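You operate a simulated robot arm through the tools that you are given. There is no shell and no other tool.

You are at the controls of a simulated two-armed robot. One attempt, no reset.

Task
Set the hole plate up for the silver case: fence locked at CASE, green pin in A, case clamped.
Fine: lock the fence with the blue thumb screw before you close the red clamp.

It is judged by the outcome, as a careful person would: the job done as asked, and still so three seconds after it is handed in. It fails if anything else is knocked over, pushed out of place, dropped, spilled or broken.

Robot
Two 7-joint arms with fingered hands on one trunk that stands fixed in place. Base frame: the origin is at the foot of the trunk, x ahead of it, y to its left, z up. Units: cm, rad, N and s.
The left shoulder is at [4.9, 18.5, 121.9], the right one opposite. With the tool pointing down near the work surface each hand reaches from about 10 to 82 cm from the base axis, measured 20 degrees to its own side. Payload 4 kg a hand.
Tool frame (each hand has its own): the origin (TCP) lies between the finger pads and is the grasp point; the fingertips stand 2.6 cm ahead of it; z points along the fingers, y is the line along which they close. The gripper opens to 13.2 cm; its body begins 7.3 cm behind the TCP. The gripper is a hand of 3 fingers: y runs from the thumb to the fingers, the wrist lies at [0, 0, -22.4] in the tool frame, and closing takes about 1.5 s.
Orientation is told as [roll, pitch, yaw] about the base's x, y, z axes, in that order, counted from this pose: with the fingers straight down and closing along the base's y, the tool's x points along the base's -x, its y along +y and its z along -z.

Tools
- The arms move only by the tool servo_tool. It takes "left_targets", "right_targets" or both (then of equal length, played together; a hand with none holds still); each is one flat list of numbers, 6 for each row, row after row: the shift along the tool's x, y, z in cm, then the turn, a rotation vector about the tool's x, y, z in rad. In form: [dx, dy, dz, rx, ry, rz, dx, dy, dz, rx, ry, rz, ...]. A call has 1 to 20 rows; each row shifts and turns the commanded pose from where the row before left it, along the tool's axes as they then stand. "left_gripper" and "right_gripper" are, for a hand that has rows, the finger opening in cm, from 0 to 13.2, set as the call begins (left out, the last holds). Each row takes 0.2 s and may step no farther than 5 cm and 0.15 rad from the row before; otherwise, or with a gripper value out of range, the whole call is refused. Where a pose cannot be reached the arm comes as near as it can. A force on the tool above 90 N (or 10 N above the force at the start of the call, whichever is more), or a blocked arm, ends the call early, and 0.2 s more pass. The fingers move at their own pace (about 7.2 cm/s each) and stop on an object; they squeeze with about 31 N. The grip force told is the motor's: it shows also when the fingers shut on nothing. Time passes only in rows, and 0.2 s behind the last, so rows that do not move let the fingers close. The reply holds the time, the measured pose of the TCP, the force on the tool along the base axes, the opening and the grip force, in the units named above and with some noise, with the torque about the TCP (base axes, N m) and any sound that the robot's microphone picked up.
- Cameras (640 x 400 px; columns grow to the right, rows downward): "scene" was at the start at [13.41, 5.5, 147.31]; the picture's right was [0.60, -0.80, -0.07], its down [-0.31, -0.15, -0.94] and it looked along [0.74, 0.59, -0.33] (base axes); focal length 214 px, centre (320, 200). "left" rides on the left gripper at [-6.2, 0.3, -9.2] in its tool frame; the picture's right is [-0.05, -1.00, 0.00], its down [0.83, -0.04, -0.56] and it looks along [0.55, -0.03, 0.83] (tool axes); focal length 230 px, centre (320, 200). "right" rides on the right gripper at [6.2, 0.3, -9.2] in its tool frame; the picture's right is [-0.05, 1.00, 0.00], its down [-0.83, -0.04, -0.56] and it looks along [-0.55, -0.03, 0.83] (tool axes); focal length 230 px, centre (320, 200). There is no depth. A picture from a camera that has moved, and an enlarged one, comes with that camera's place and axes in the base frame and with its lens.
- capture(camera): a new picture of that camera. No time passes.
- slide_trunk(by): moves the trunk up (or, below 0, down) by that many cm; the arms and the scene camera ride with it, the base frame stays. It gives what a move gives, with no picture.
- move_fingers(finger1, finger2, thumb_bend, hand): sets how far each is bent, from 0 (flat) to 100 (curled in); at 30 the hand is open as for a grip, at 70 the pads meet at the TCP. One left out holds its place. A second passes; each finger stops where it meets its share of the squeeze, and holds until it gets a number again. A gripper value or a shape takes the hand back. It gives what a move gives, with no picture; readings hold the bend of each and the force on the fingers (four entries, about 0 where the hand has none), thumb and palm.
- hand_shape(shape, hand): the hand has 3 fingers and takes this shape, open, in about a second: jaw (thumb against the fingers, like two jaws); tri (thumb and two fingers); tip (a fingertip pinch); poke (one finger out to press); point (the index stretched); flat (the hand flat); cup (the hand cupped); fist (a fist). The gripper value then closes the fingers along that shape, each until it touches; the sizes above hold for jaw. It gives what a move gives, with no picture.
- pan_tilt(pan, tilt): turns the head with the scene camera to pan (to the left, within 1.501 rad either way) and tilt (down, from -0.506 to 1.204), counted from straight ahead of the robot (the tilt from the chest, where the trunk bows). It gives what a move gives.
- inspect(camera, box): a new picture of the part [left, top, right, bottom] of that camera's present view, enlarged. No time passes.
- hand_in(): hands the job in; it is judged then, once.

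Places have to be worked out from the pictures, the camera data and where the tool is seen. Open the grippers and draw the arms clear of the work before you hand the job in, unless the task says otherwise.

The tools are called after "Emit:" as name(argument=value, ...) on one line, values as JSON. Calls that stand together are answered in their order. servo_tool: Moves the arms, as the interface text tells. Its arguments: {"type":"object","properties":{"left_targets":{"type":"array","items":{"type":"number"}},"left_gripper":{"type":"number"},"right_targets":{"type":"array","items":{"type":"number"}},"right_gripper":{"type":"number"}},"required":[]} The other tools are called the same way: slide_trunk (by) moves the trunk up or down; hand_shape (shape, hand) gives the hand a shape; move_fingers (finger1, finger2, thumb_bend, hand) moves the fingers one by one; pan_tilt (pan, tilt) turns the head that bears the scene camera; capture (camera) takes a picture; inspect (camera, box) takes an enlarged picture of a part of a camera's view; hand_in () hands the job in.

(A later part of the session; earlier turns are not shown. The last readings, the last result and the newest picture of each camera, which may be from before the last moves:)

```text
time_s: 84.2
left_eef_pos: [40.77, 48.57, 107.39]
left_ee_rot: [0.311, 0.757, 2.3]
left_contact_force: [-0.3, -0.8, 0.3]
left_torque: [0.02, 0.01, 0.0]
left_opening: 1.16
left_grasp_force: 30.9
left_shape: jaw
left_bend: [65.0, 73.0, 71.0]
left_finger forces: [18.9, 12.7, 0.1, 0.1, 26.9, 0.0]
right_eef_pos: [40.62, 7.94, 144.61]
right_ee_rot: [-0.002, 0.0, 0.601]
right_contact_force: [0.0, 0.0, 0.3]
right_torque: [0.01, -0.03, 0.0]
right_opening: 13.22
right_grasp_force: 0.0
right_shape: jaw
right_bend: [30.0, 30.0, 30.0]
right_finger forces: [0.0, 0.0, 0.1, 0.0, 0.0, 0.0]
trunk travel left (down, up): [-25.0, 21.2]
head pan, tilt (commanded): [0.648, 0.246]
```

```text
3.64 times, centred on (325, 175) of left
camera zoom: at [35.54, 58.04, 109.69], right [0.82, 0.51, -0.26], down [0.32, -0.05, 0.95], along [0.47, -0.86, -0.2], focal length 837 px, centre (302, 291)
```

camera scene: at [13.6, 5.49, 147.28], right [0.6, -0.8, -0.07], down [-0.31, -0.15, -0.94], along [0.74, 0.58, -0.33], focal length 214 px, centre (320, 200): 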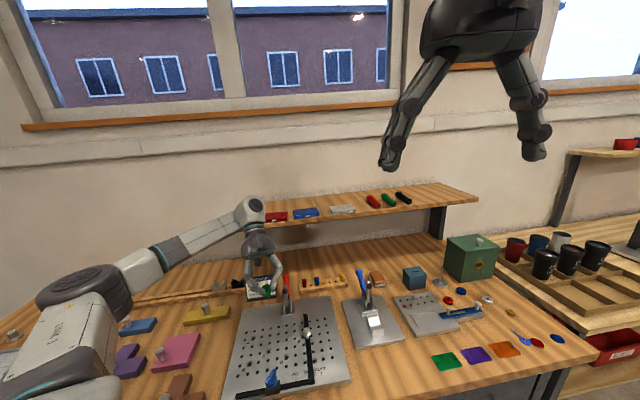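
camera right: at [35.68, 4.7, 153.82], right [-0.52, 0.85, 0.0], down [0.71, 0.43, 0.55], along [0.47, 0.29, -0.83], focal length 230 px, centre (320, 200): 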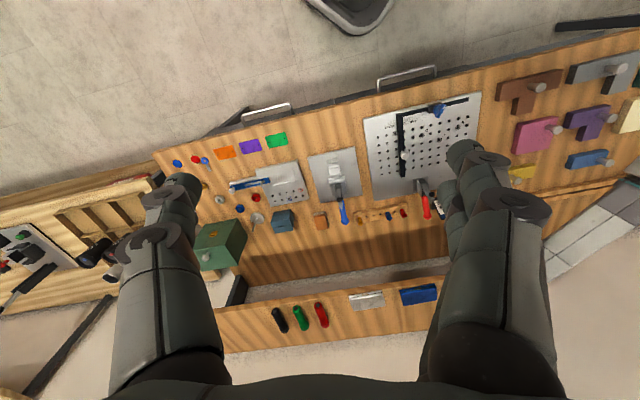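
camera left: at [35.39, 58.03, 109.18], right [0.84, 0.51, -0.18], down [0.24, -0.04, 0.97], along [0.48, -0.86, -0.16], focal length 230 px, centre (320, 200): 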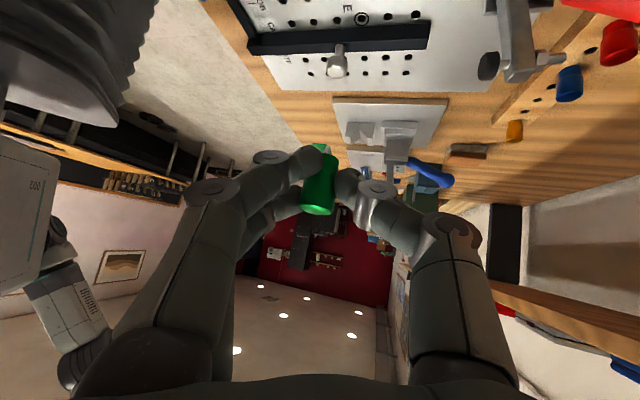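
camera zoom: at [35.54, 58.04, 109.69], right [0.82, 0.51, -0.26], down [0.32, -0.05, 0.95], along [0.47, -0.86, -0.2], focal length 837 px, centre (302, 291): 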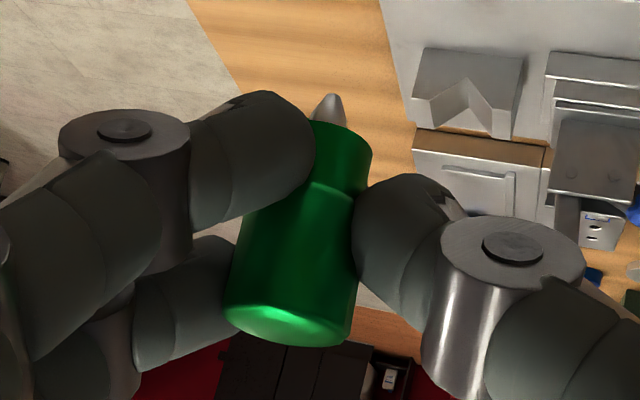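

Looking closer (the collar is partly hidden by a finger), the pin is vertical in the scene view but now leans ~4.5° in the left view; I'll undo that part with a small turn about the left camera's axis.

Emit:
servo_tool(left_targets=[0, 0, 0, 0.044, -0.0024, 0.066, 0, 0, 0, 0, 0, 0])

Emit:
inspect(camera="left", box=[290, 130, 360, 220])

Emit:
inspect(camera="scene", box=[260, 270, 285, 297])

```text
time_s: 84.8
left_eef_pos: [40.71, 48.57, 107.39]
left_ee_rot: [0.202, 0.773, 2.209]
left_contact_force: [0.8, 0.8, 0.0]
left_torque: [0.0, -0.03, 0.0]
left_opening: 1.19
left_grasp_force: 30.9
left_shape: jaw
left_bend: [65.0, 73.0, 71.0]
left_finger forces: [19.0, 12.8, 0.0, 0.0, 27.0, 0.0]
right_eef_pos: [40.68, 7.9, 144.67]
right_ee_rot: [0.001, 0.002, 0.601]
right_contact_force: [-1.0, 0.5, 0.4]
right_torque: [-0.02, -0.01, 0.01]
right_opening: 13.19
right_grasp_force: 0.0
right_shape: jaw
right_bend: [30.0, 30.0, 30.0]
right_finger forces: [0.0, 0.0, 0.0, 0.1, 0.0, 0.0]
trunk travel left (down, up): [-25.0, 21.2]
head pan, tilt (commanded): [0.648, 0.246]
```

```text
4.44 times, centred on (325, 175) of left
camera zoom: at [35.57, 58.02, 109.67], right [0.85, 0.5, -0.18], down [0.26, -0.09, 0.96], along [0.47, -0.86, -0.2], focal length 1022 px, centre (298, 311)
```

zoom: 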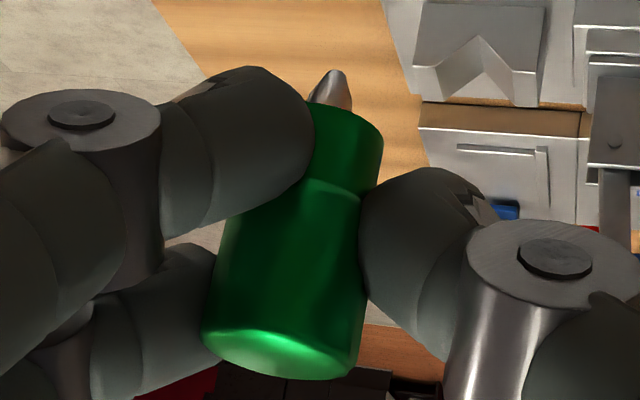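

```text
14.81 times, centred on (272, 284) of scene
camera zoom: at [13.43, 5.53, 147.31], right [0.6, -0.8, -0.07], down [-0.31, -0.15, -0.94], along [0.74, 0.58, -0.33], focal length 3177 px, centre (1024, -1037)
```

zoom: 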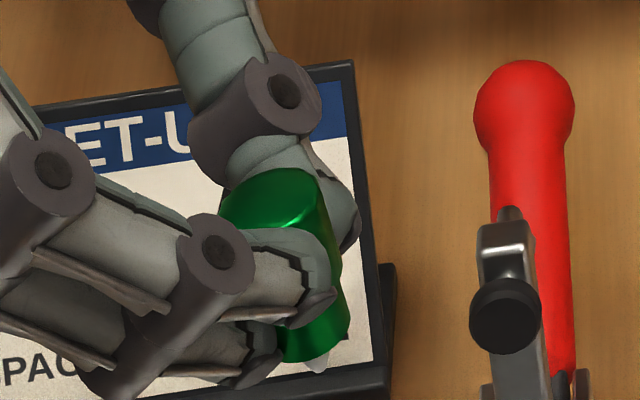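

Left view: within 1° of vertical. Scene view: bottom still ~4° to the right, so one more small turn (0.06 rad) about the scene camera's axis.

Emit:
servo_tool(left_targets=[0, 0, 0, -0.0151, -0.058, 0.0013, 0, 0, 0, 0, 0, 0])

Emit:
inspect(camera="scene", box=[260, 270, 285, 297])

Emit:
capture(camera="left")

```text
time_s: 85.4
left_eef_pos: [40.68, 48.47, 107.43]
left_ee_rot: [0.207, 0.716, 2.193]
left_contact_force: [-0.3, 0.3, 0.4]
left_torque: [0.04, 0.01, 0.02]
left_opening: 1.16
left_grasp_force: 31.0
left_shape: jaw
left_bend: [65.0, 73.0, 71.0]
left_finger forces: [19.0, 12.8, 0.0, 0.0, 26.9, 0.1]
right_eef_pos: [40.46, 8.06, 144.69]
right_ee_rot: [0.0, 0.001, 0.6]
right_contact_force: [-0.3, 0.1, 0.0]
right_torque: [0.01, 0.04, -0.01]
right_opening: 13.18
right_grasp_force: 0.1
right_shape: jaw
right_bend: [30.0, 30.0, 30.0]
right_finger forces: [0.0, 0.0, 0.0, 0.1, 0.1, 0.1]
trunk travel left (down, up): [-25.0, 21.2]
head pan, tilt (commanded): [0.648, 0.246]
```

```text
14.81 times, centred on (272, 284) of scene
camera zoom: at [13.4, 5.54, 147.31], right [0.6, -0.8, -0.07], down [-0.31, -0.15, -0.94], along [0.74, 0.58, -0.33], focal length 3177 px, centre (1024, -1037)
```

zoom: 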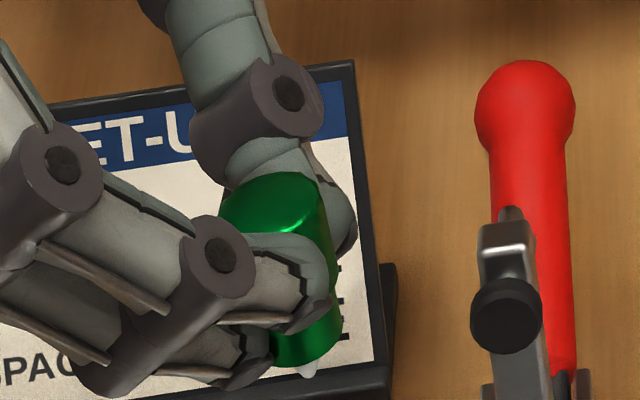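

```text
taken
camera left: at [35.82, 58.02, 110.29], right [0.85, 0.49, -0.19], down [0.29, -0.13, 0.95], along [0.44, -0.86, -0.25], focal length 230 px, centre (320, 200)
```

left: 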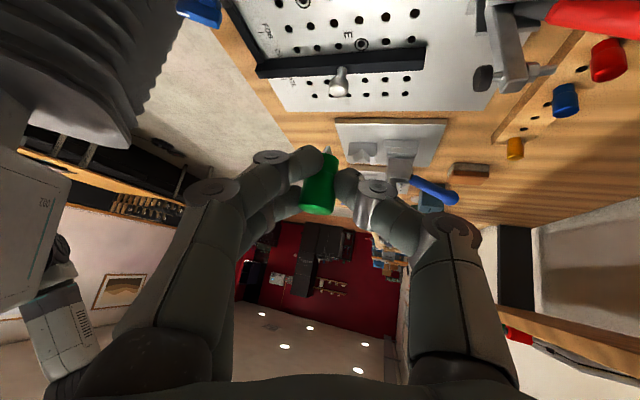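

The pin is now vertical to within ~2° in both views. Moving down toward hole A, stopping with the tip about 3 cm above the plate to check alignment.

Emit:
servo_tool(left_targets=[-2.69, -0.215, 1.007, 0, 0, 0, -2.69, -0.215, 1.007, 0, 0, 0, -2.69, -0.215, 1.007, 0, 0, 0, -2.69, -0.215, 1.007, 0, 0, 0, -2.69, -0.215, 1.007, 0, 0, 0, 0, 0, 0, 0, 0, 0])

Emit:
capture(camera="left")

Emit:
inspect(camera="scene", box=[220, 270, 310, 350])

Emit:
inspect(camera="right", box=[400, 80, 520, 190])

```text
time_s: 86.8
left_eef_pos: [36.76, 54.05, 94.71]
left_ee_rot: [0.206, 0.716, 2.19]
left_contact_force: [-0.3, -0.1, -0.2]
left_torque: [0.03, -0.01, -0.04]
left_opening: 1.16
left_grasp_force: 30.5
left_shape: jaw
left_bend: [65.0, 73.0, 71.0]
left_finger forces: [19.0, 12.8, 0.0, 0.0, 26.9, 0.1]
right_eef_pos: [40.7, 7.86, 144.79]
right_ee_rot: [0.0, 0.0, 0.601]
right_contact_force: [-0.4, -0.8, 0.4]
right_torque: [-0.01, -0.04, 0.01]
right_opening: 13.17
right_grasp_force: 0.1
right_shape: jaw
right_bend: [30.0, 30.0, 30.0]
right_finger forces: [0.0, 0.1, 0.0, 0.0, 0.0, 0.0]
trunk travel left (down, up): [-25.0, 21.2]
head pan, tilt (commanded): [0.648, 0.246]
```

```text
taken
camera left: at [31.89, 63.47, 97.6], right [0.85, 0.49, -0.19], down [0.29, -0.13, 0.95], along [0.44, -0.86, -0.25], focal length 230 px, centre (320, 200)
```

left: 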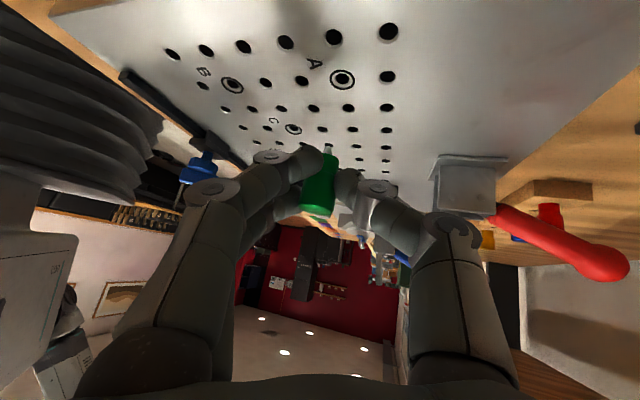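

```text
5.00 times, centred on (265, 310) of scene
camera zoom: at [13.41, 5.46, 147.31], right [0.6, -0.8, -0.07], down [-0.31, -0.15, -0.94], along [0.74, 0.59, -0.33], focal length 1072 px, centre (595, -350)
```

zoom: 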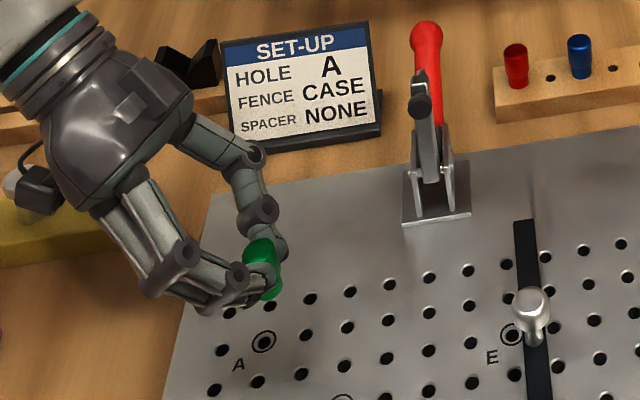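

```text
3.64 times, centred on (460, 135) of right
camera zoom: at [35.46, 4.69, 153.89], right [-0.52, 0.85, 0.0], down [0.71, 0.43, 0.56], along [0.47, 0.29, -0.83], focal length 837 px, centre (-189, 436)
```

zoom: 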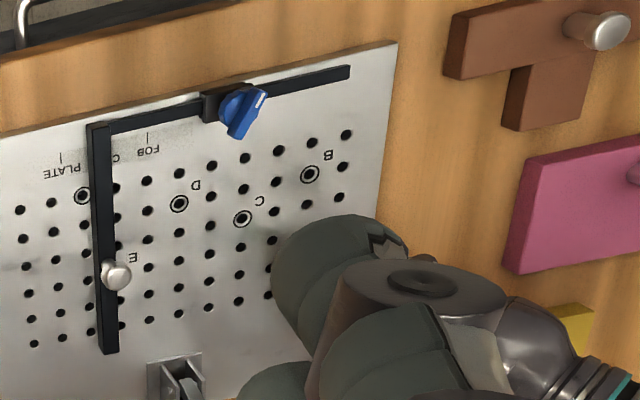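

From the left view hole A is near [36.6, 54.2] and the pin's tip near [37.2, 53.0]. I'll cross-check in zoomed views before shifting.

Emit:
inspect(camera="scene", box=[260, 315, 285, 345])

Emit:
inspect(camera="left", box=[290, 50, 380, 160])

```text
13.33 times, centred on (272, 330) of scene
camera zoom: at [13.41, 5.46, 147.31], right [0.6, -0.8, -0.07], down [-0.31, -0.15, -0.94], along [0.74, 0.59, -0.33], focal length 2860 px, centre (953, -1533)
```

zoom: 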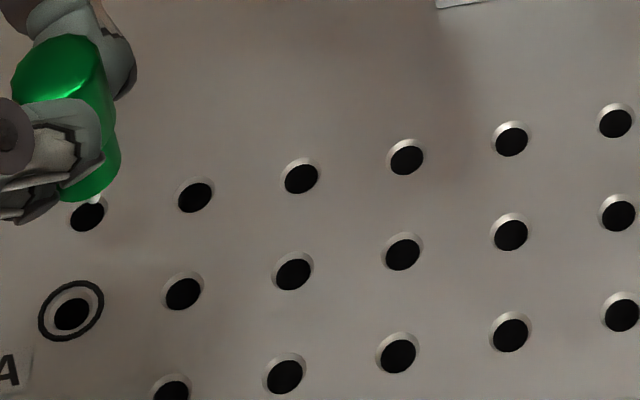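

```text
3.64 times, centred on (335, 105) of left
camera zoom: at [31.89, 63.47, 97.6], right [0.85, 0.49, -0.19], down [0.29, -0.13, 0.95], along [0.44, -0.86, -0.25], focal length 837 px, centre (266, 546)
```

zoom: 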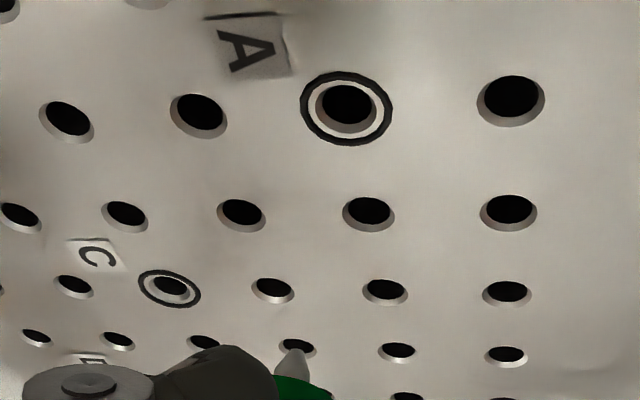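

Triangulated from both cameras: tip [37.24, 52.58, 91.0], hole A [36.73, 53.88, 87.4]. I'll shift (-0.51, +1.30) and lower 2.2 cm, then re-check.

Emit:
servo_tool(left_targets=[-1.021, -0.154, -0.94, 0, 0, 0, -0.722, -0.17, 0.812, 0, 0, 0, -0.722, -0.17, 0.812, 0, 0, 0, 0, 0, 0, 0, 0, 0])

Emit:
inspect(camera="scene", box=[260, 315, 285, 345])

Emit:
inspect(camera="left", box=[290, 90, 370, 180])

```text
time_s: 87.8
left_eef_pos: [36.27, 55.39, 92.43]
left_ee_rot: [0.206, 0.717, 2.193]
left_contact_force: [0.1, 1.1, -0.7]
left_torque: [-0.01, 0.01, -0.02]
left_opening: 1.17
left_grasp_force: 31.3
left_shape: jaw
left_bend: [65.0, 73.0, 71.0]
left_finger forces: [19.1, 12.9, 0.1, 0.0, 26.9, 0.0]
right_eef_pos: [40.65, 7.85, 144.78]
right_ee_rot: [0.0, 0.0, 0.602]
right_contact_force: [-0.9, -0.6, 0.0]
right_torque: [-0.02, 0.0, 0.02]
right_opening: 13.18
right_grasp_force: 0.0
right_shape: jaw
right_bend: [30.0, 30.0, 30.0]
right_finger forces: [0.0, 0.1, 0.1, 0.0, 0.0, 0.1]
trunk travel left (down, up): [-25.0, 21.2]
head pan, tilt (commanded): [0.648, 0.246]
```

```text
13.33 times, centred on (272, 330) of scene
camera zoom: at [13.39, 5.5, 147.31], right [0.6, -0.8, -0.07], down [-0.3, -0.15, -0.94], along [0.74, 0.59, -0.33], focal length 2860 px, centre (953, -1533)
```

zoom: 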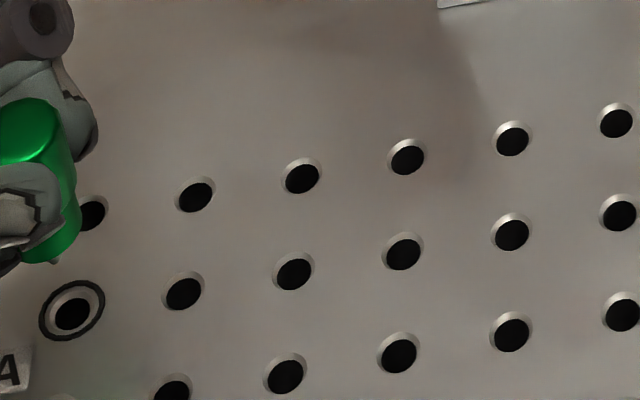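

```text
4.44 times, centred on (330, 135) of left
camera zoom: at [31.35, 64.82, 95.37], right [0.85, 0.49, -0.19], down [0.29, -0.13, 0.95], along [0.44, -0.86, -0.25], focal length 1022 px, centre (276, 489)
```

zoom: 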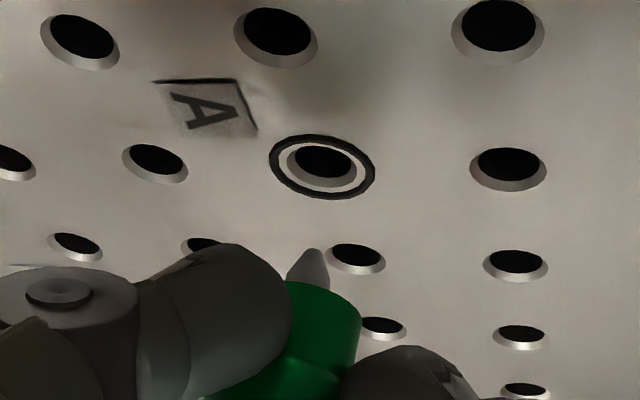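

Tip now at about [36.7, 54.2, 88.8] versus hole [36.7, 53.87, 87.4]. I'll shift -0.26 in y, lower 1.2 cm, and check again before inserting.

Emit:
servo_tool(left_targets=[-0.32, -0.02, 0.523, 0, 0, 0, -0.32, -0.02, 0.523, 0, 0, 0, 0, 0, 0, 0, 0, 0])

Emit:
inspect(camera="scene", box=[255, 320, 285, 350])

Emit:
inspect(camera="left", box=[290, 100, 370, 190])

```text
time_s: 88.6
left_eef_pos: [36.22, 55.06, 91.36]
left_ee_rot: [0.207, 0.714, 2.193]
left_contact_force: [0.9, -0.7, 0.5]
left_torque: [-0.01, 0.0, 0.02]
left_opening: 1.17
left_grasp_force: 31.2
left_shape: jaw
left_bend: [65.0, 73.0, 71.0]
left_finger forces: [19.1, 12.8, 0.1, 0.1, 26.9, 0.0]
right_eef_pos: [40.52, 7.81, 144.75]
right_ee_rot: [0.001, 0.0, 0.599]
right_contact_force: [0.0, -0.7, 0.3]
right_torque: [0.0, -0.02, -0.05]
right_opening: 13.19
right_grasp_force: 0.0
right_shape: jaw
right_bend: [30.0, 30.0, 30.0]
right_finger forces: [0.0, 0.0, 0.0, 0.0, 0.0, 0.0]
trunk travel left (down, up): [-25.0, 21.2]
head pan, tilt (commanded): [0.648, 0.246]
```

```text
13.33 times, centred on (270, 335) of scene
camera zoom: at [13.41, 5.51, 147.31], right [0.6, -0.8, -0.07], down [-0.31, -0.15, -0.94], along [0.74, 0.59, -0.33], focal length 2860 px, centre (987, -1600)
```

zoom: 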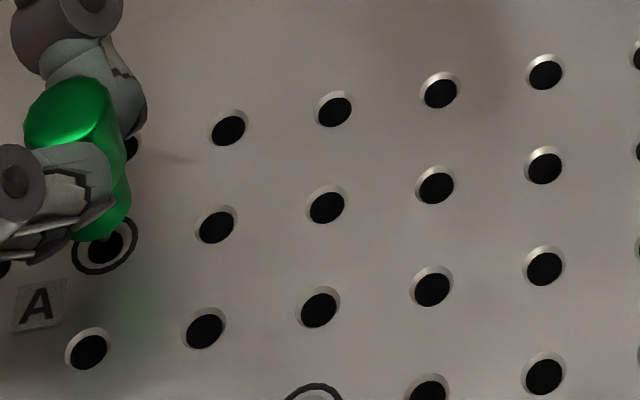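

```text
4.44 times, centred on (330, 145) of left
camera zoom: at [31.36, 64.55, 94.17], right [0.85, 0.49, -0.19], down [0.29, -0.13, 0.95], along [0.44, -0.86, -0.25], focal length 1022 px, centre (276, 444)
```

zoom: 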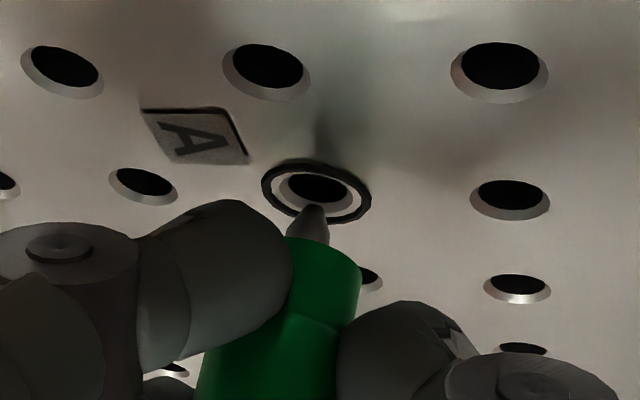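

The tip is about 0.27 cm above the plate and lined up with hole A in both views. I lower slowly to insert, watching the force.

Emit:
servo_tool(left_targets=[-0.131, -0.031, 0.148, 0, 0, 0, -0.131, -0.031, 0.148, 0, 0, 0, -0.131, -0.031, 0.148, 0, 0, 0, 0, 0, 0, 0, 0, 0])

Emit:
inspect(camera="left", box=[290, 110, 370, 200])

Emit:
inspect(camera="scene", box=[255, 320, 285, 350])

```text
time_s: 89.6
left_eef_pos: [36.27, 55.14, 90.77]
left_ee_rot: [0.207, 0.715, 2.191]
left_contact_force: [-0.2, 0.2, -0.7]
left_torque: [0.0, 0.01, -0.01]
left_opening: 1.16
left_grasp_force: 31.0
left_shape: jaw
left_bend: [65.0, 73.0, 71.0]
left_finger forces: [19.0, 12.8, 0.0, 0.0, 26.9, 0.1]
right_eef_pos: [40.6, 8.07, 144.67]
right_ee_rot: [0.002, 0.0, 0.602]
right_contact_force: [-1.0, 0.6, 0.1]
right_torque: [0.01, 0.02, -0.01]
right_opening: 13.19
right_grasp_force: 0.1
right_shape: jaw
right_bend: [30.0, 30.0, 30.0]
right_finger forces: [0.1, 0.0, 0.0, 0.0, 0.1, 0.0]
trunk travel left (down, up): [-25.0, 21.2]
head pan, tilt (commanded): [0.648, 0.246]
```

```text
4.44 times, centred on (330, 155) of left
camera zoom: at [31.36, 64.53, 93.59], right [0.85, 0.49, -0.19], down [0.29, -0.13, 0.95], along [0.44, -0.86, -0.25], focal length 1022 px, centre (276, 400)
```

zoom: 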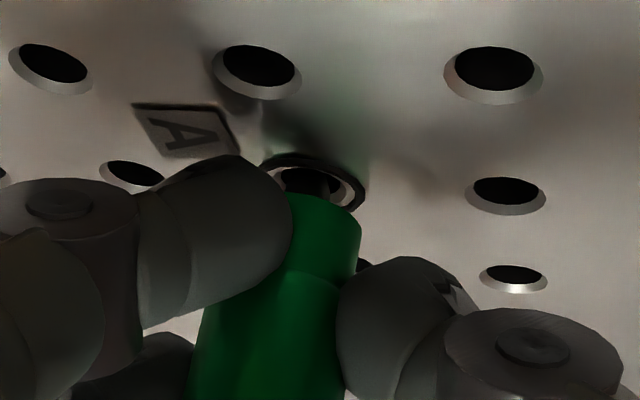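

```text
13.33 times, centred on (270, 335) of scene
camera zoom: at [13.41, 5.51, 147.31], right [0.6, -0.8, -0.07], down [-0.31, -0.15, -0.94], along [0.74, 0.59, -0.33], focal length 2860 px, centre (987, -1600)
```

zoom: 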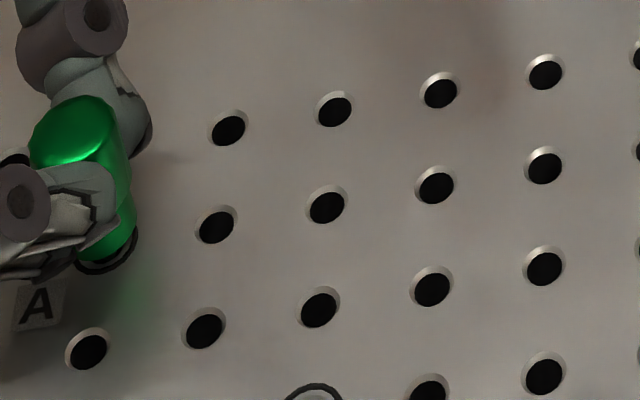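

No resistance and the shank is entering the hole. Lowering another 0.3 cm in small steps.

Emit:
servo_tool(left_targets=[-0.066, -0.0155, 0.074, 0, 0, 0, -0.066, -0.0155, 0.074, 0, 0, 0, -0.066, -0.0155, 0.074, 0, 0, 0, 0, 0, 0, 0, 0, 0])

Emit:
inspect(camera="left", box=[290, 110, 370, 200])

```text
time_s: 90.6
left_eef_pos: [36.18, 54.97, 90.52]
left_ee_rot: [0.205, 0.716, 2.191]
left_contact_force: [-1.3, 1.0, 6.8]
left_torque: [-0.05, 0.09, -0.02]
left_opening: 1.15
left_grasp_force: 30.9
left_shape: jaw
left_bend: [65.0, 73.0, 71.0]
left_finger forces: [25.8, 12.8, 0.0, 0.1, 26.8, 0.0]
right_eef_pos: [40.51, 7.83, 144.72]
right_ee_rot: [0.001, 0.001, 0.601]
right_contact_force: [-0.4, -0.3, -0.4]
right_torque: [0.04, 0.03, -0.03]
right_opening: 13.19
right_grasp_force: 0.1
right_shape: jaw
right_bend: [30.0, 30.0, 30.0]
right_finger forces: [0.0, 0.1, 0.0, 0.0, 0.0, 0.1]
trunk travel left (down, up): [-25.0, 21.2]
head pan, tilt (commanded): [0.648, 0.246]
```

```text
4.44 times, centred on (330, 155) of left
camera zoom: at [31.35, 64.51, 93.38], right [0.85, 0.49, -0.19], down [0.29, -0.13, 0.95], along [0.44, -0.86, -0.25], focal length 1022 px, centre (276, 400)
```

zoom: 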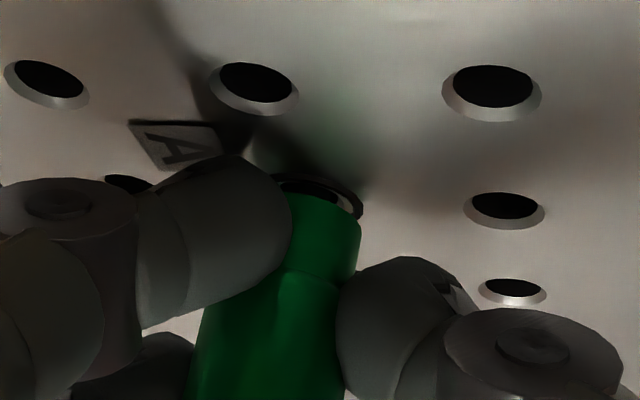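

Finger 1 is just touching the plate (7 N) with the shank over half way in. Now I'll open the fingers and let the pin settle in the hole.

Emit:
servo_tool(left_targets=[0, 0, 0, 0, 0, 0, 0, 0, 0, 0, 0, 0, 0, 0, 0, 0, 0, 0, 0, 0, 0, 0, 0, 0], left_gripper=4.0)

Emit:
inspect(camera="left", box=[270, 100, 390, 240])

Emit:
inspect(camera="scene", box=[245, 310, 285, 350])

```text
time_s: 91.6
left_eef_pos: [36.31, 55.01, 90.46]
left_ee_rot: [0.205, 0.715, 2.191]
left_contact_force: [0.2, 0.6, 0.1]
left_torque: [0.0, -0.03, 0.01]
left_opening: 3.95
left_grasp_force: 0.1
left_shape: jaw
left_bend: [73.0, 74.0, 70.0]
left_finger forces: [0.0, 0.0, 0.1, 0.0, 0.1, 0.0]
right_eef_pos: [40.82, 7.91, 144.58]
right_ee_rot: [0.0, -0.001, 0.601]
right_contact_force: [0.6, -1.0, -0.2]
right_torque: [0.02, 0.01, 0.0]
right_opening: 13.17
right_grasp_force: 0.0
right_shape: jaw
right_bend: [30.0, 30.0, 30.0]
right_finger forces: [0.1, 0.0, 0.0, 0.0, 0.0, 0.0]
trunk travel left (down, up): [-25.0, 21.2]
head pan, tilt (commanded): [0.648, 0.246]
```

```text
2.86 times, centred on (330, 170) of left
camera zoom: at [31.38, 64.55, 93.26], right [0.85, 0.49, -0.19], down [0.29, -0.13, 0.95], along [0.44, -0.86, -0.25], focal length 657 px, centre (291, 286)
```

zoom: 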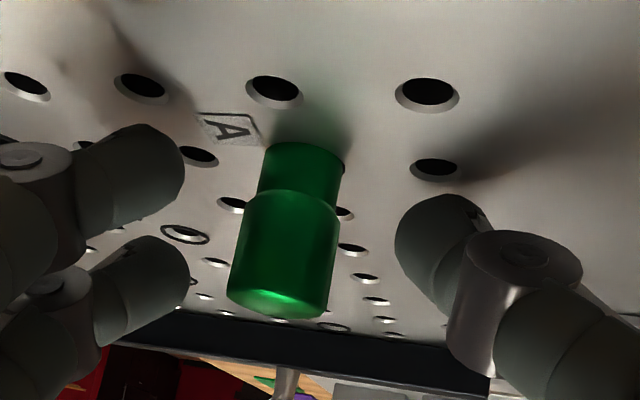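

```text
10.00 times, centred on (265, 330) of scene
camera zoom: at [13.43, 5.53, 147.31], right [0.6, -0.8, -0.07], down [-0.31, -0.15, -0.94], along [0.74, 0.58, -0.33], focal length 2145 px, centre (870, -1100)
```

zoom: 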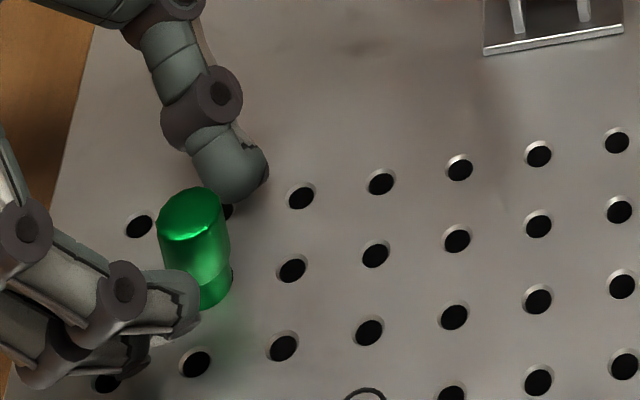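

The pin dropped in and stands upright in hole A. I'll open wider and back the hand straight out along its own axis.

Emit:
servo_tool(left_targets=[0, 0, 0, 0, 0, 0, 0, 0, -2, 0, 0, 0, 0, 0, -3.5, 0, 0, 0, 0, 0, -4, 0, 0, 0, 0, 0, -4, 0, 0, 0, 0, 0, 0, 0, 0, 0], left_gripper=6.0)

Emit:
inspect(camera="scene", box=[230, 290, 330, 390])

Emit:
capture(camera="left")

Emit:
inspect(camera="right", box=[350, 80, 500, 220])

```text
time_s: 93.0
left_eef_pos: [33.47, 63.74, 100.5]
left_ee_rot: [0.206, 0.714, 2.191]
left_contact_force: [0.8, 0.2, 0.3]
left_torque: [0.0, -0.02, 0.0]
left_opening: 5.96
left_grasp_force: 0.0
left_shape: jaw
left_bend: [73.0, 73.0, 70.0]
left_finger forces: [0.1, 0.1, 0.0, 0.0, 0.0, 0.0]
right_eef_pos: [40.67, 7.93, 144.68]
right_ee_rot: [0.0, 0.0, 0.6]
right_contact_force: [-0.9, -1.2, 0.3]
right_torque: [0.03, -0.01, 0.0]
right_opening: 13.19
right_grasp_force: 0.1
right_shape: jaw
right_bend: [30.0, 30.0, 30.0]
right_finger forces: [0.1, 0.1, 0.1, 0.0, 0.0, 0.0]
trunk travel left (down, up): [-25.0, 21.2]
head pan, tilt (commanded): [0.648, 0.246]
```

```text
4.00 times, centred on (280, 340) of scene
camera zoom: at [13.43, 5.51, 147.3], right [0.6, -0.8, -0.07], down [-0.31, -0.15, -0.94], along [0.74, 0.58, -0.33], focal length 858 px, centre (480, -360)
```

zoom: 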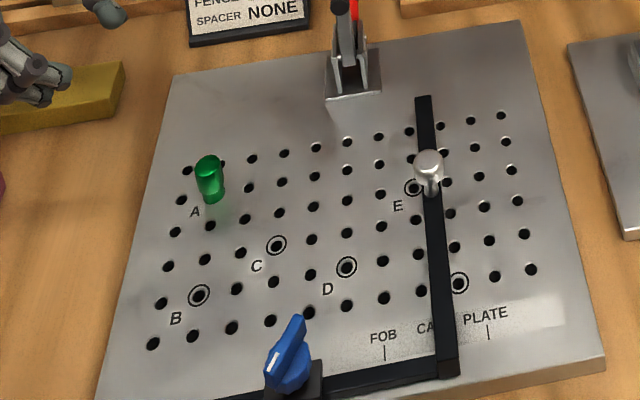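

```text
taken
camera left: at [28.59, 73.24, 103.24], right [0.85, 0.49, -0.19], down [0.29, -0.13, 0.95], along [0.44, -0.86, -0.25], focal length 230 px, centre (320, 200)
```

left: 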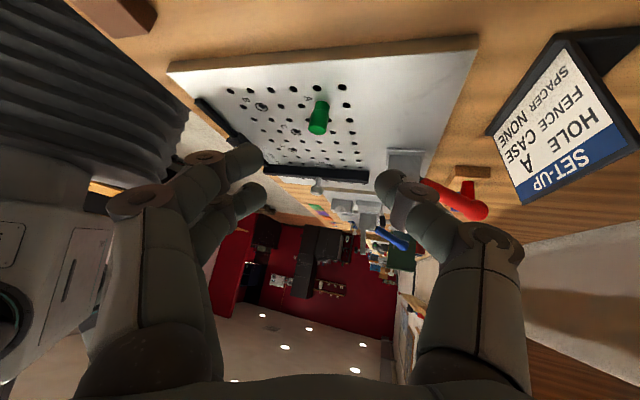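

```text
2.86 times, centred on (425, 150) of right
camera zoom: at [35.49, 4.74, 153.88], right [-0.52, 0.85, 0.0], down [0.71, 0.43, 0.56], along [0.47, 0.29, -0.83], focal length 657 px, centre (20, 343)
```

zoom: 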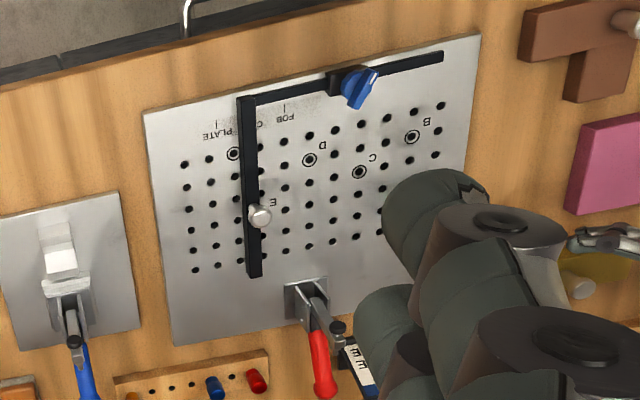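

Pin seated in A, fence on CASE, screw turned. Now for the silver case: I raise the hand well clear and bring it back to a natural orientation (pitch -0.5), step by step.

Emit:
servo_tool(left_targets=[2.625, 0.62, -2.95, 0, 0, 0, 2.625, 0.62, -2.95, 0, 0, 0, 2.625, 0.62, -2.95, 0, 0, 0, 2.625, 0.62, -2.95, 0, 0, 0, 2.625, 0.62, -2.95, 0, 0, 0, 2.625, 0.62, -2.95, 0, 0, 0, 0, 0, 0, 0.103, 0, 0, 0, 0, 0, 0.103, 0, 0, 0, 0, 0, 0, -0.135, 0, 0, 0, 0, 0, -0.135, 0, 0, 0, 0, 0, -0.135, 0, 0, 0, 0, 0, -0.135, 0, 0, 0, 0, 0, -0.135, 0, 0, 0, 0, 0, -0.135, 0, 0, 0, 0, 0, -0.135, 0, 0, 0, 0, 0, -0.135, 0, 0, 0, 0, 0, -0.134, 0, 0, 0, 0, 0, 0, 0], left_gripper=11.0)

Emit:
servo_tool(left_targets=[0, 0, 0, 0.0674, 0, 0.1233, 0, 0, 0, 0.0674, 0, 0.1233, 0, 0, 0, 0.0674, 0, 0.1233, 0, 0, 0, 0.0674, 0, 0.1233, 0, 0, 0, 0.0674, 0, 0.1233, 0, 0, 0, 0.0674, 0, 0.1233, 0, 0, 0, 0.0674, 0, 0.1233, 0, 0, 0, 0.0674, 0, 0.1233, 0, 0, 0, 0.0674, 0, 0.1233, 0, 0, 0, 0.0674, 0, 0.1233, 0, 0, 0, 0, 0, 0])

Emit:
capture(camera="left")

Emit:
capture(camera="scene")

```text
time_s: 96.8
left_eef_pos: [33.42, 63.86, 124.41]
left_ee_rot: [0.0, -0.499, 2.191]
left_contact_force: [-0.2, -1.4, -1.1]
left_torque: [0.01, -0.03, 0.0]
left_opening: 10.95
left_grasp_force: 0.1
left_shape: jaw
left_bend: [56.0, 56.0, 52.0]
left_finger forces: [0.0, 0.0, 0.0, 0.1, 0.0, 0.0]
right_eef_pos: [40.6, 7.85, 144.66]
right_ee_rot: [0.0, 0.0, 0.6]
right_contact_force: [-0.1, 0.2, 0.2]
right_torque: [0.0, -0.03, 0.0]
right_opening: 13.19
right_grasp_force: 0.1
right_shape: jaw
right_bend: [30.0, 30.0, 30.0]
right_finger forces: [0.0, 0.0, 0.1, 0.0, 0.0, 0.1]
trunk travel left (down, up): [-25.0, 21.2]
head pan, tilt (commanded): [0.648, 0.246]
```

```text
time_s: 99.2
left_eef_pos: [33.45, 63.64, 124.47]
left_ee_rot: [-0.001, -0.5, 0.787]
left_contact_force: [-0.2, 0.1, 0.0]
left_torque: [-0.01, 0.03, 0.01]
left_opening: 10.96
left_grasp_force: 0.1
left_shape: jaw
left_bend: [56.0, 56.0, 52.0]
left_finger forces: [0.0, 0.0, 0.1, 0.0, 0.0, 0.0]
right_eef_pos: [40.66, 7.96, 144.59]
right_ee_rot: [0.0, 0.001, 0.601]
right_contact_force: [-0.5, -0.1, 0.3]
right_torque: [0.01, 0.02, -0.01]
right_opening: 13.2
right_grasp_force: 0.1
right_shape: jaw
right_bend: [30.0, 30.0, 30.0]
right_finger forces: [0.1, 0.0, 0.0, 0.0, 0.0, 0.1]
trunk travel left (down, up): [-25.0, 21.2]
head pan, tilt (commanded): [0.648, 0.246]
```

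```text
taken
camera left: at [33.92, 64.57, 135.43], right [0.74, -0.67, 0.03], down [-0.67, -0.73, 0.09], along [-0.04, -0.08, -1.0], focal length 230 px, centre (320, 200)
```

left: 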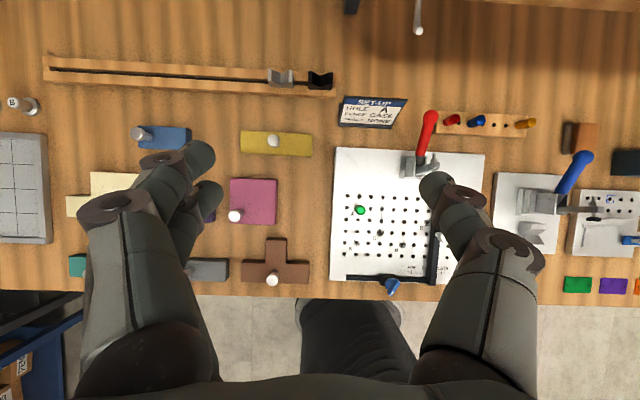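

```text
taken
camera scene: at [13.44, 5.48, 147.31], right [0.6, -0.8, -0.07], down [-0.31, -0.15, -0.94], along [0.74, 0.59, -0.33], focal length 214 px, centre (320, 200)
```

scene: 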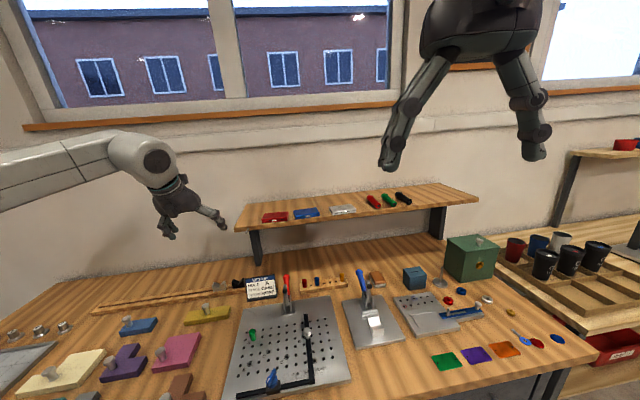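

The overhead view is excellent; let me zoom on the plate to measure where the case must go (clamp column, fence face, rows).

Emit:
inspect(camera="left", box=[320, 100, 500, 300])

Emit:
inspect(camera="left", box=[380, 100, 460, 200])

```text
2.00 times, centred on (410, 200) of left
camera zoom: at [33.92, 64.57, 135.43], right [0.74, -0.67, 0.03], down [-0.67, -0.73, 0.09], along [-0.04, -0.08, -1.0], focal length 460 px, centre (140, 200)
```

zoom: 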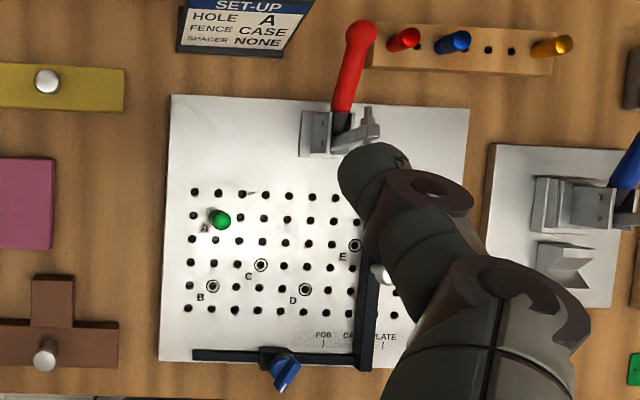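

```text
4.00 times, centred on (420, 150) of left
camera zoom: at [33.92, 64.57, 135.43], right [0.74, -0.67, 0.03], down [-0.67, -0.73, 0.09], along [-0.04, -0.08, -1.0], focal length 920 px, centre (-80, 400)
```

zoom: 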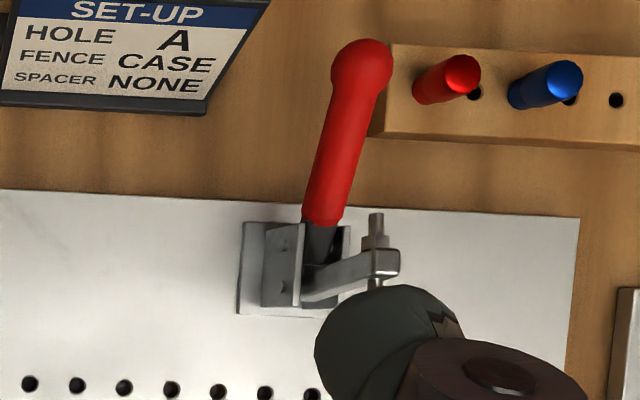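

Plate yaw is exactly 45°; the clamp's centre line is ≈1.0 cm right of column 6 and the fence face at ≈5.7 cm, so the 9 cm case flush on the fence sits centred under the clamp. I'll move the right hand a bit aside, then bring the left hand over the silver case on the shelf for a close look.

Emit:
servo_tool(right_targets=[2.26, -3.3, 0, 0, 0, 0, 2.26, -3.3, 0, 0, 0, 0, 2.26, -3.3, 0, 0, 0, 0, 0, 0, 0, 0, 0, 0])

Emit:
servo_tool(left_targets=[-1.3325, -3.608, 0.4875, 0, 0, 0, -1.3325, -3.608, 0.4875, 0, 0, 0, -1.3325, -3.608, 0.4875, 0, 0, 0, -1.3325, -3.608, 0.4875, 0, 0, 0, -1.3325, -3.608, 0.4875, 0, 0, 0, -1.3325, -3.608, 0.4875, 0, 0, 0, -1.3325, -3.608, 0.4875, 0, 0, 0, -1.3325, -3.608, 0.4875, 0, 0, 0, -1.3325, -3.608, 0.4875, 0, 0, 0, -1.3325, -3.608, 0.4875, 0, 0, 0, -1.3325, -3.608, 0.4875, 0, 0, 0, -1.3325, -3.608, 0.4875, 0, 0, 0, 0, 0, 0, 0, 0, 0])

Emit:
capture(camera="left")

Emit:
capture(camera="scene")

```text
time_s: 100.2
left_eef_pos: [33.42, 63.84, 124.26]
left_ee_rot: [-0.002, -0.499, 0.79]
left_contact_force: [-0.4, 1.5, -0.3]
left_torque: [-0.01, 0.01, 0.05]
left_opening: 10.95
left_grasp_force: 0.1
left_shape: jaw
left_bend: [56.0, 56.0, 52.0]
left_finger forces: [0.0, 0.0, 0.0, 0.0, 0.0, 0.0]
right_eef_pos: [40.69, -4.02, 144.66]
right_ee_rot: [-0.001, 0.003, 0.599]
right_contact_force: [-0.3, -0.1, 0.2]
right_torque: [-0.01, 0.0, -0.01]
right_opening: 13.19
right_grasp_force: 0.0
right_shape: jaw
right_bend: [30.0, 30.0, 30.0]
right_finger forces: [0.1, 0.1, 0.0, 0.0, 0.0, 0.1]
trunk travel left (down, up): [-25.0, 21.2]
head pan, tilt (commanded): [0.648, 0.246]
```

```text
time_s: 103.0
left_eef_pos: [74.05, 45.9, 127.04]
left_ee_rot: [-0.005, -0.502, 0.79]
left_contact_force: [-0.5, 0.5, -0.3]
left_torque: [-0.03, 0.01, 0.0]
left_opening: 11.0
left_grasp_force: 0.1
left_shape: jaw
left_bend: [56.0, 56.0, 52.0]
left_finger forces: [0.0, 0.0, 0.0, 0.0, 0.1, 0.1]
left hand out of reach, approached as far as the arm can: row 12
right_eef_pos: [40.24, -4.14, 144.53]
right_ee_rot: [-0.002, -0.002, 0.6]
right_contact_force: [-0.7, 0.7, 0.3]
right_torque: [-0.04, 0.0, -0.01]
right_opening: 13.19
right_grasp_force: 0.1
right_shape: jaw
right_bend: [30.0, 30.0, 30.0]
right_finger forces: [0.1, 0.0, 0.0, 0.0, 0.0, 0.0]
trunk travel left (down, up): [-25.0, 21.2]
head pan, tilt (commanded): [0.648, 0.246]
```

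```text
taken
camera left: at [74.45, 46.75, 138.06], right [0.74, -0.67, 0.03], down [-0.67, -0.74, 0.09], along [-0.04, -0.09, -1.0], focal length 230 px, centre (320, 200)
```

left: 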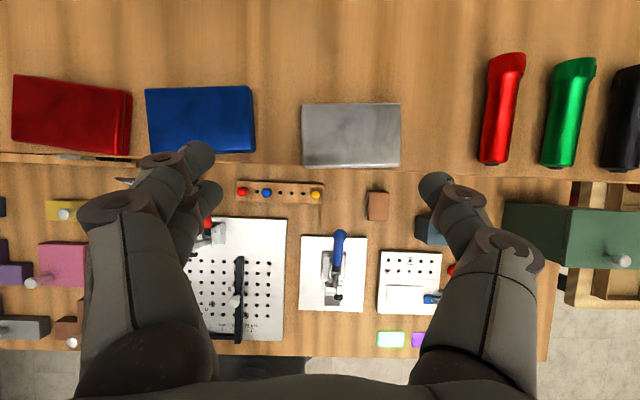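

```text
taken
camera scene: at [13.17, 5.47, 147.35], right [0.6, -0.8, -0.07], down [-0.3, -0.15, -0.94], along [0.74, 0.59, -0.33], focal length 214 px, centre (320, 200)
```

scene: 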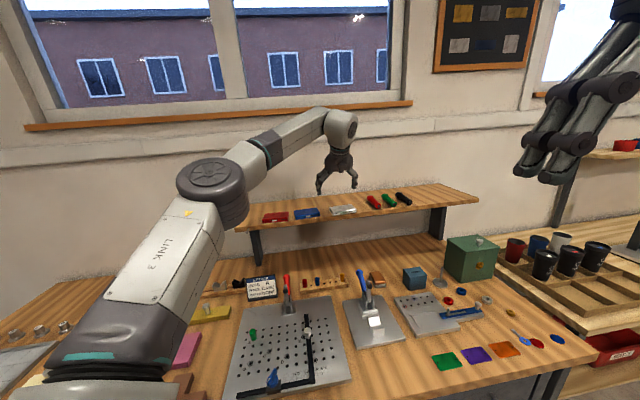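

The arm is at its reach limit here, and the case centre is ≈[79.7, 47.5, 117 top], turned about 4° from the plate's axes. I'll raise the trunk 15 cm so the shoulder is level with the wrist, which gives more reach.

Emit:
slide_trunk(by=15)

Emit:
move_fingers(hand="left", finger1=25, finger2=54, thumb_bend=54)

Emit:
capture(camera="left")

Emit:
capture(camera="scene")

```text
time_s: 104.8
left_eef_pos: [71.3, 45.79, 146.83]
left_ee_rot: [-0.059, -0.549, 0.816]
left_contact_force: [-0.7, 0.4, 0.2]
left_torque: [0.01, 0.0, 0.0]
left_opening: 10.98
left_grasp_force: 0.1
left_shape: jaw
left_bend: [56.0, 56.0, 52.0]
left_finger forces: [0.0, 0.0, 0.0, 0.1, 0.0, 0.0]
right_eef_pos: [40.54, -4.21, 159.64]
right_ee_rot: [-0.001, 0.0, 0.6]
right_contact_force: [0.0, -0.5, -1.0]
right_torque: [-0.02, 0.02, 0.0]
right_opening: 13.2
right_grasp_force: 0.1
right_shape: jaw
right_bend: [30.0, 30.0, 30.0]
right_finger forces: [0.1, 0.0, 0.1, 0.0, 0.1, 0.0]
trunk travel left (down, up): [-40.0, 6.2]
head pan, tilt (commanded): [0.648, 0.246]
```

```text
time_s: 105.8
left_eef_pos: [71.37, 45.8, 146.78]
left_ee_rot: [-0.061, -0.548, 0.815]
left_contact_force: [0.7, 0.3, 0.0]
left_torque: [0.01, -0.02, 0.03]
left_opening: 9.99
left_grasp_force: 0.0
left_shape: fingers
left_bend: [25.0, 54.0, 54.0]
left_finger forces: [0.1, 0.1, 0.0, 0.0, 0.0, 0.0]
right_eef_pos: [40.56, -4.06, 159.61]
right_ee_rot: [0.001, 0.0, 0.601]
right_contact_force: [0.6, 0.0, -1.2]
right_torque: [-0.03, 0.0, 0.02]
right_opening: 13.21
right_grasp_force: 0.0
right_shape: jaw
right_bend: [30.0, 30.0, 30.0]
right_finger forces: [0.0, 0.1, 0.1, 0.1, 0.0, 0.0]
trunk travel left (down, up): [-40.0, 6.2]
head pan, tilt (commanded): [0.648, 0.246]
```

```text
taken
camera left: at [71.14, 46.69, 157.89], right [0.74, -0.67, 0.08], down [-0.68, -0.73, 0.04], along [0.03, -0.08, -1.0], focal length 230 px, centre (320, 200)
```

left: 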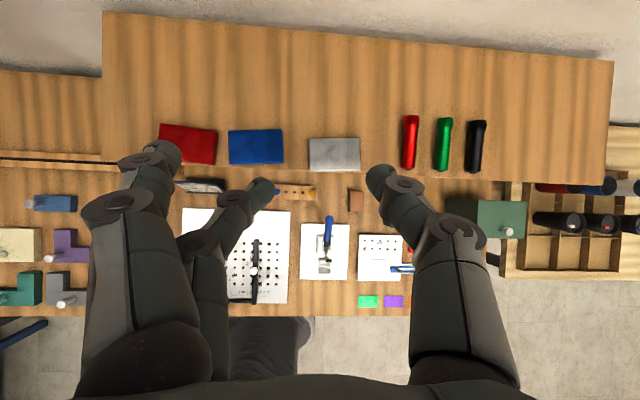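

```text
taken
camera scene: at [7.21, 5.5, 163.73], right [0.6, -0.8, -0.01], down [-0.2, -0.15, -0.97], along [0.77, 0.59, -0.25], focal length 214 px, centre (320, 200)
```

scene: 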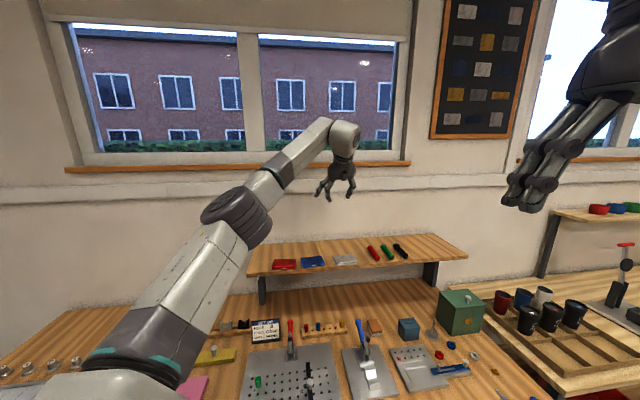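

Raising the trunk also unbends it, moving the shoulder back, so it doesn't help; I'll note finger 1 is the outer/left-rear one in the image and use this second height to measure the shelf height, then slide back down.

Emit:
inspect(camera="left", box=[290, 120, 380, 190])

Emit:
slide_trunk(by=-15)

Emit:
inspect(camera="left", box=[280, 80, 420, 190])

Emit:
capture(camera="left")

```text
5.71 times, centred on (335, 155) of left
camera zoom: at [71.14, 46.69, 157.89], right [0.74, -0.67, 0.08], down [-0.68, -0.73, 0.04], along [0.03, -0.08, -1.0], focal length 1315 px, centre (234, 457)
```

zoom: 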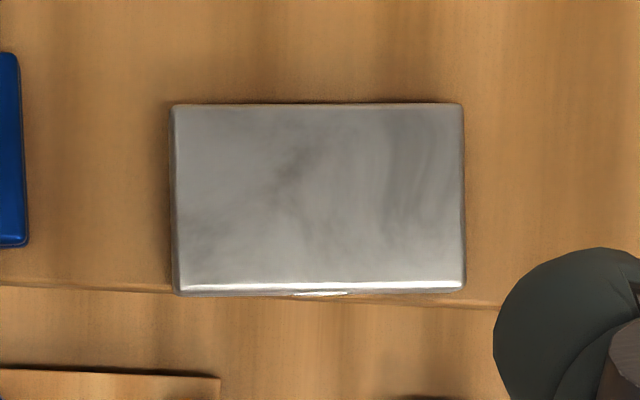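

```text
time_s: 107.5
left_eef_pos: [71.32, 45.8, 131.93]
left_ee_rot: [-0.062, -0.547, 0.817]
left_contact_force: [0.7, 0.2, -0.3]
left_torque: [0.03, 0.0, -0.01]
left_opening: 9.98
left_grasp_force: 0.1
left_shape: fingers
left_bend: [25.0, 54.0, 54.0]
left_finger forces: [0.1, 0.1, 0.1, 0.0, 0.1, 0.0]
right_eef_pos: [40.49, -4.1, 144.89]
right_ee_rot: [0.0, 0.0, 0.601]
right_contact_force: [0.0, 0.1, 1.1]
right_torque: [0.02, 0.0, -0.01]
right_opening: 13.2
right_grasp_force: 0.0
right_shape: jaw
right_bend: [30.0, 30.0, 30.0]
right_finger forces: [0.1, 0.1, 0.1, 0.0, 0.0, 0.1]
trunk travel left (down, up): [-25.0, 21.2]
head pan, tilt (commanded): [0.648, 0.246]
```

```text
3.64 times, centred on (350, 135) of left
camera zoom: at [71.07, 46.71, 142.96], right [0.74, -0.67, 0.08], down [-0.68, -0.73, 0.04], along [0.03, -0.09, -1.0], focal length 837 px, centre (211, 436)
```

zoom: 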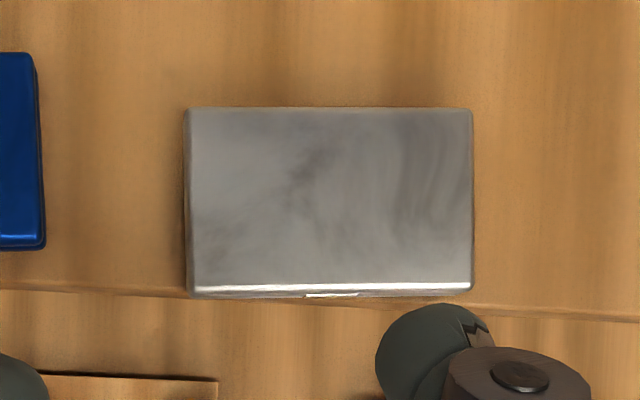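

```text
taken
camera left: at [71.07, 46.71, 142.96], right [0.74, -0.67, 0.08], down [-0.68, -0.73, 0.04], along [0.03, -0.09, -1.0], focal length 230 px, centre (320, 200)
```

left: 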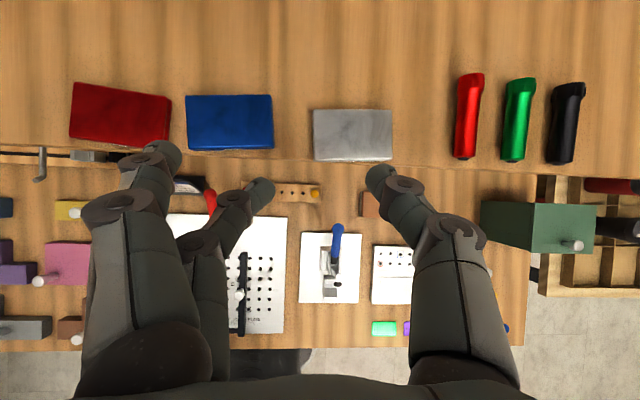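

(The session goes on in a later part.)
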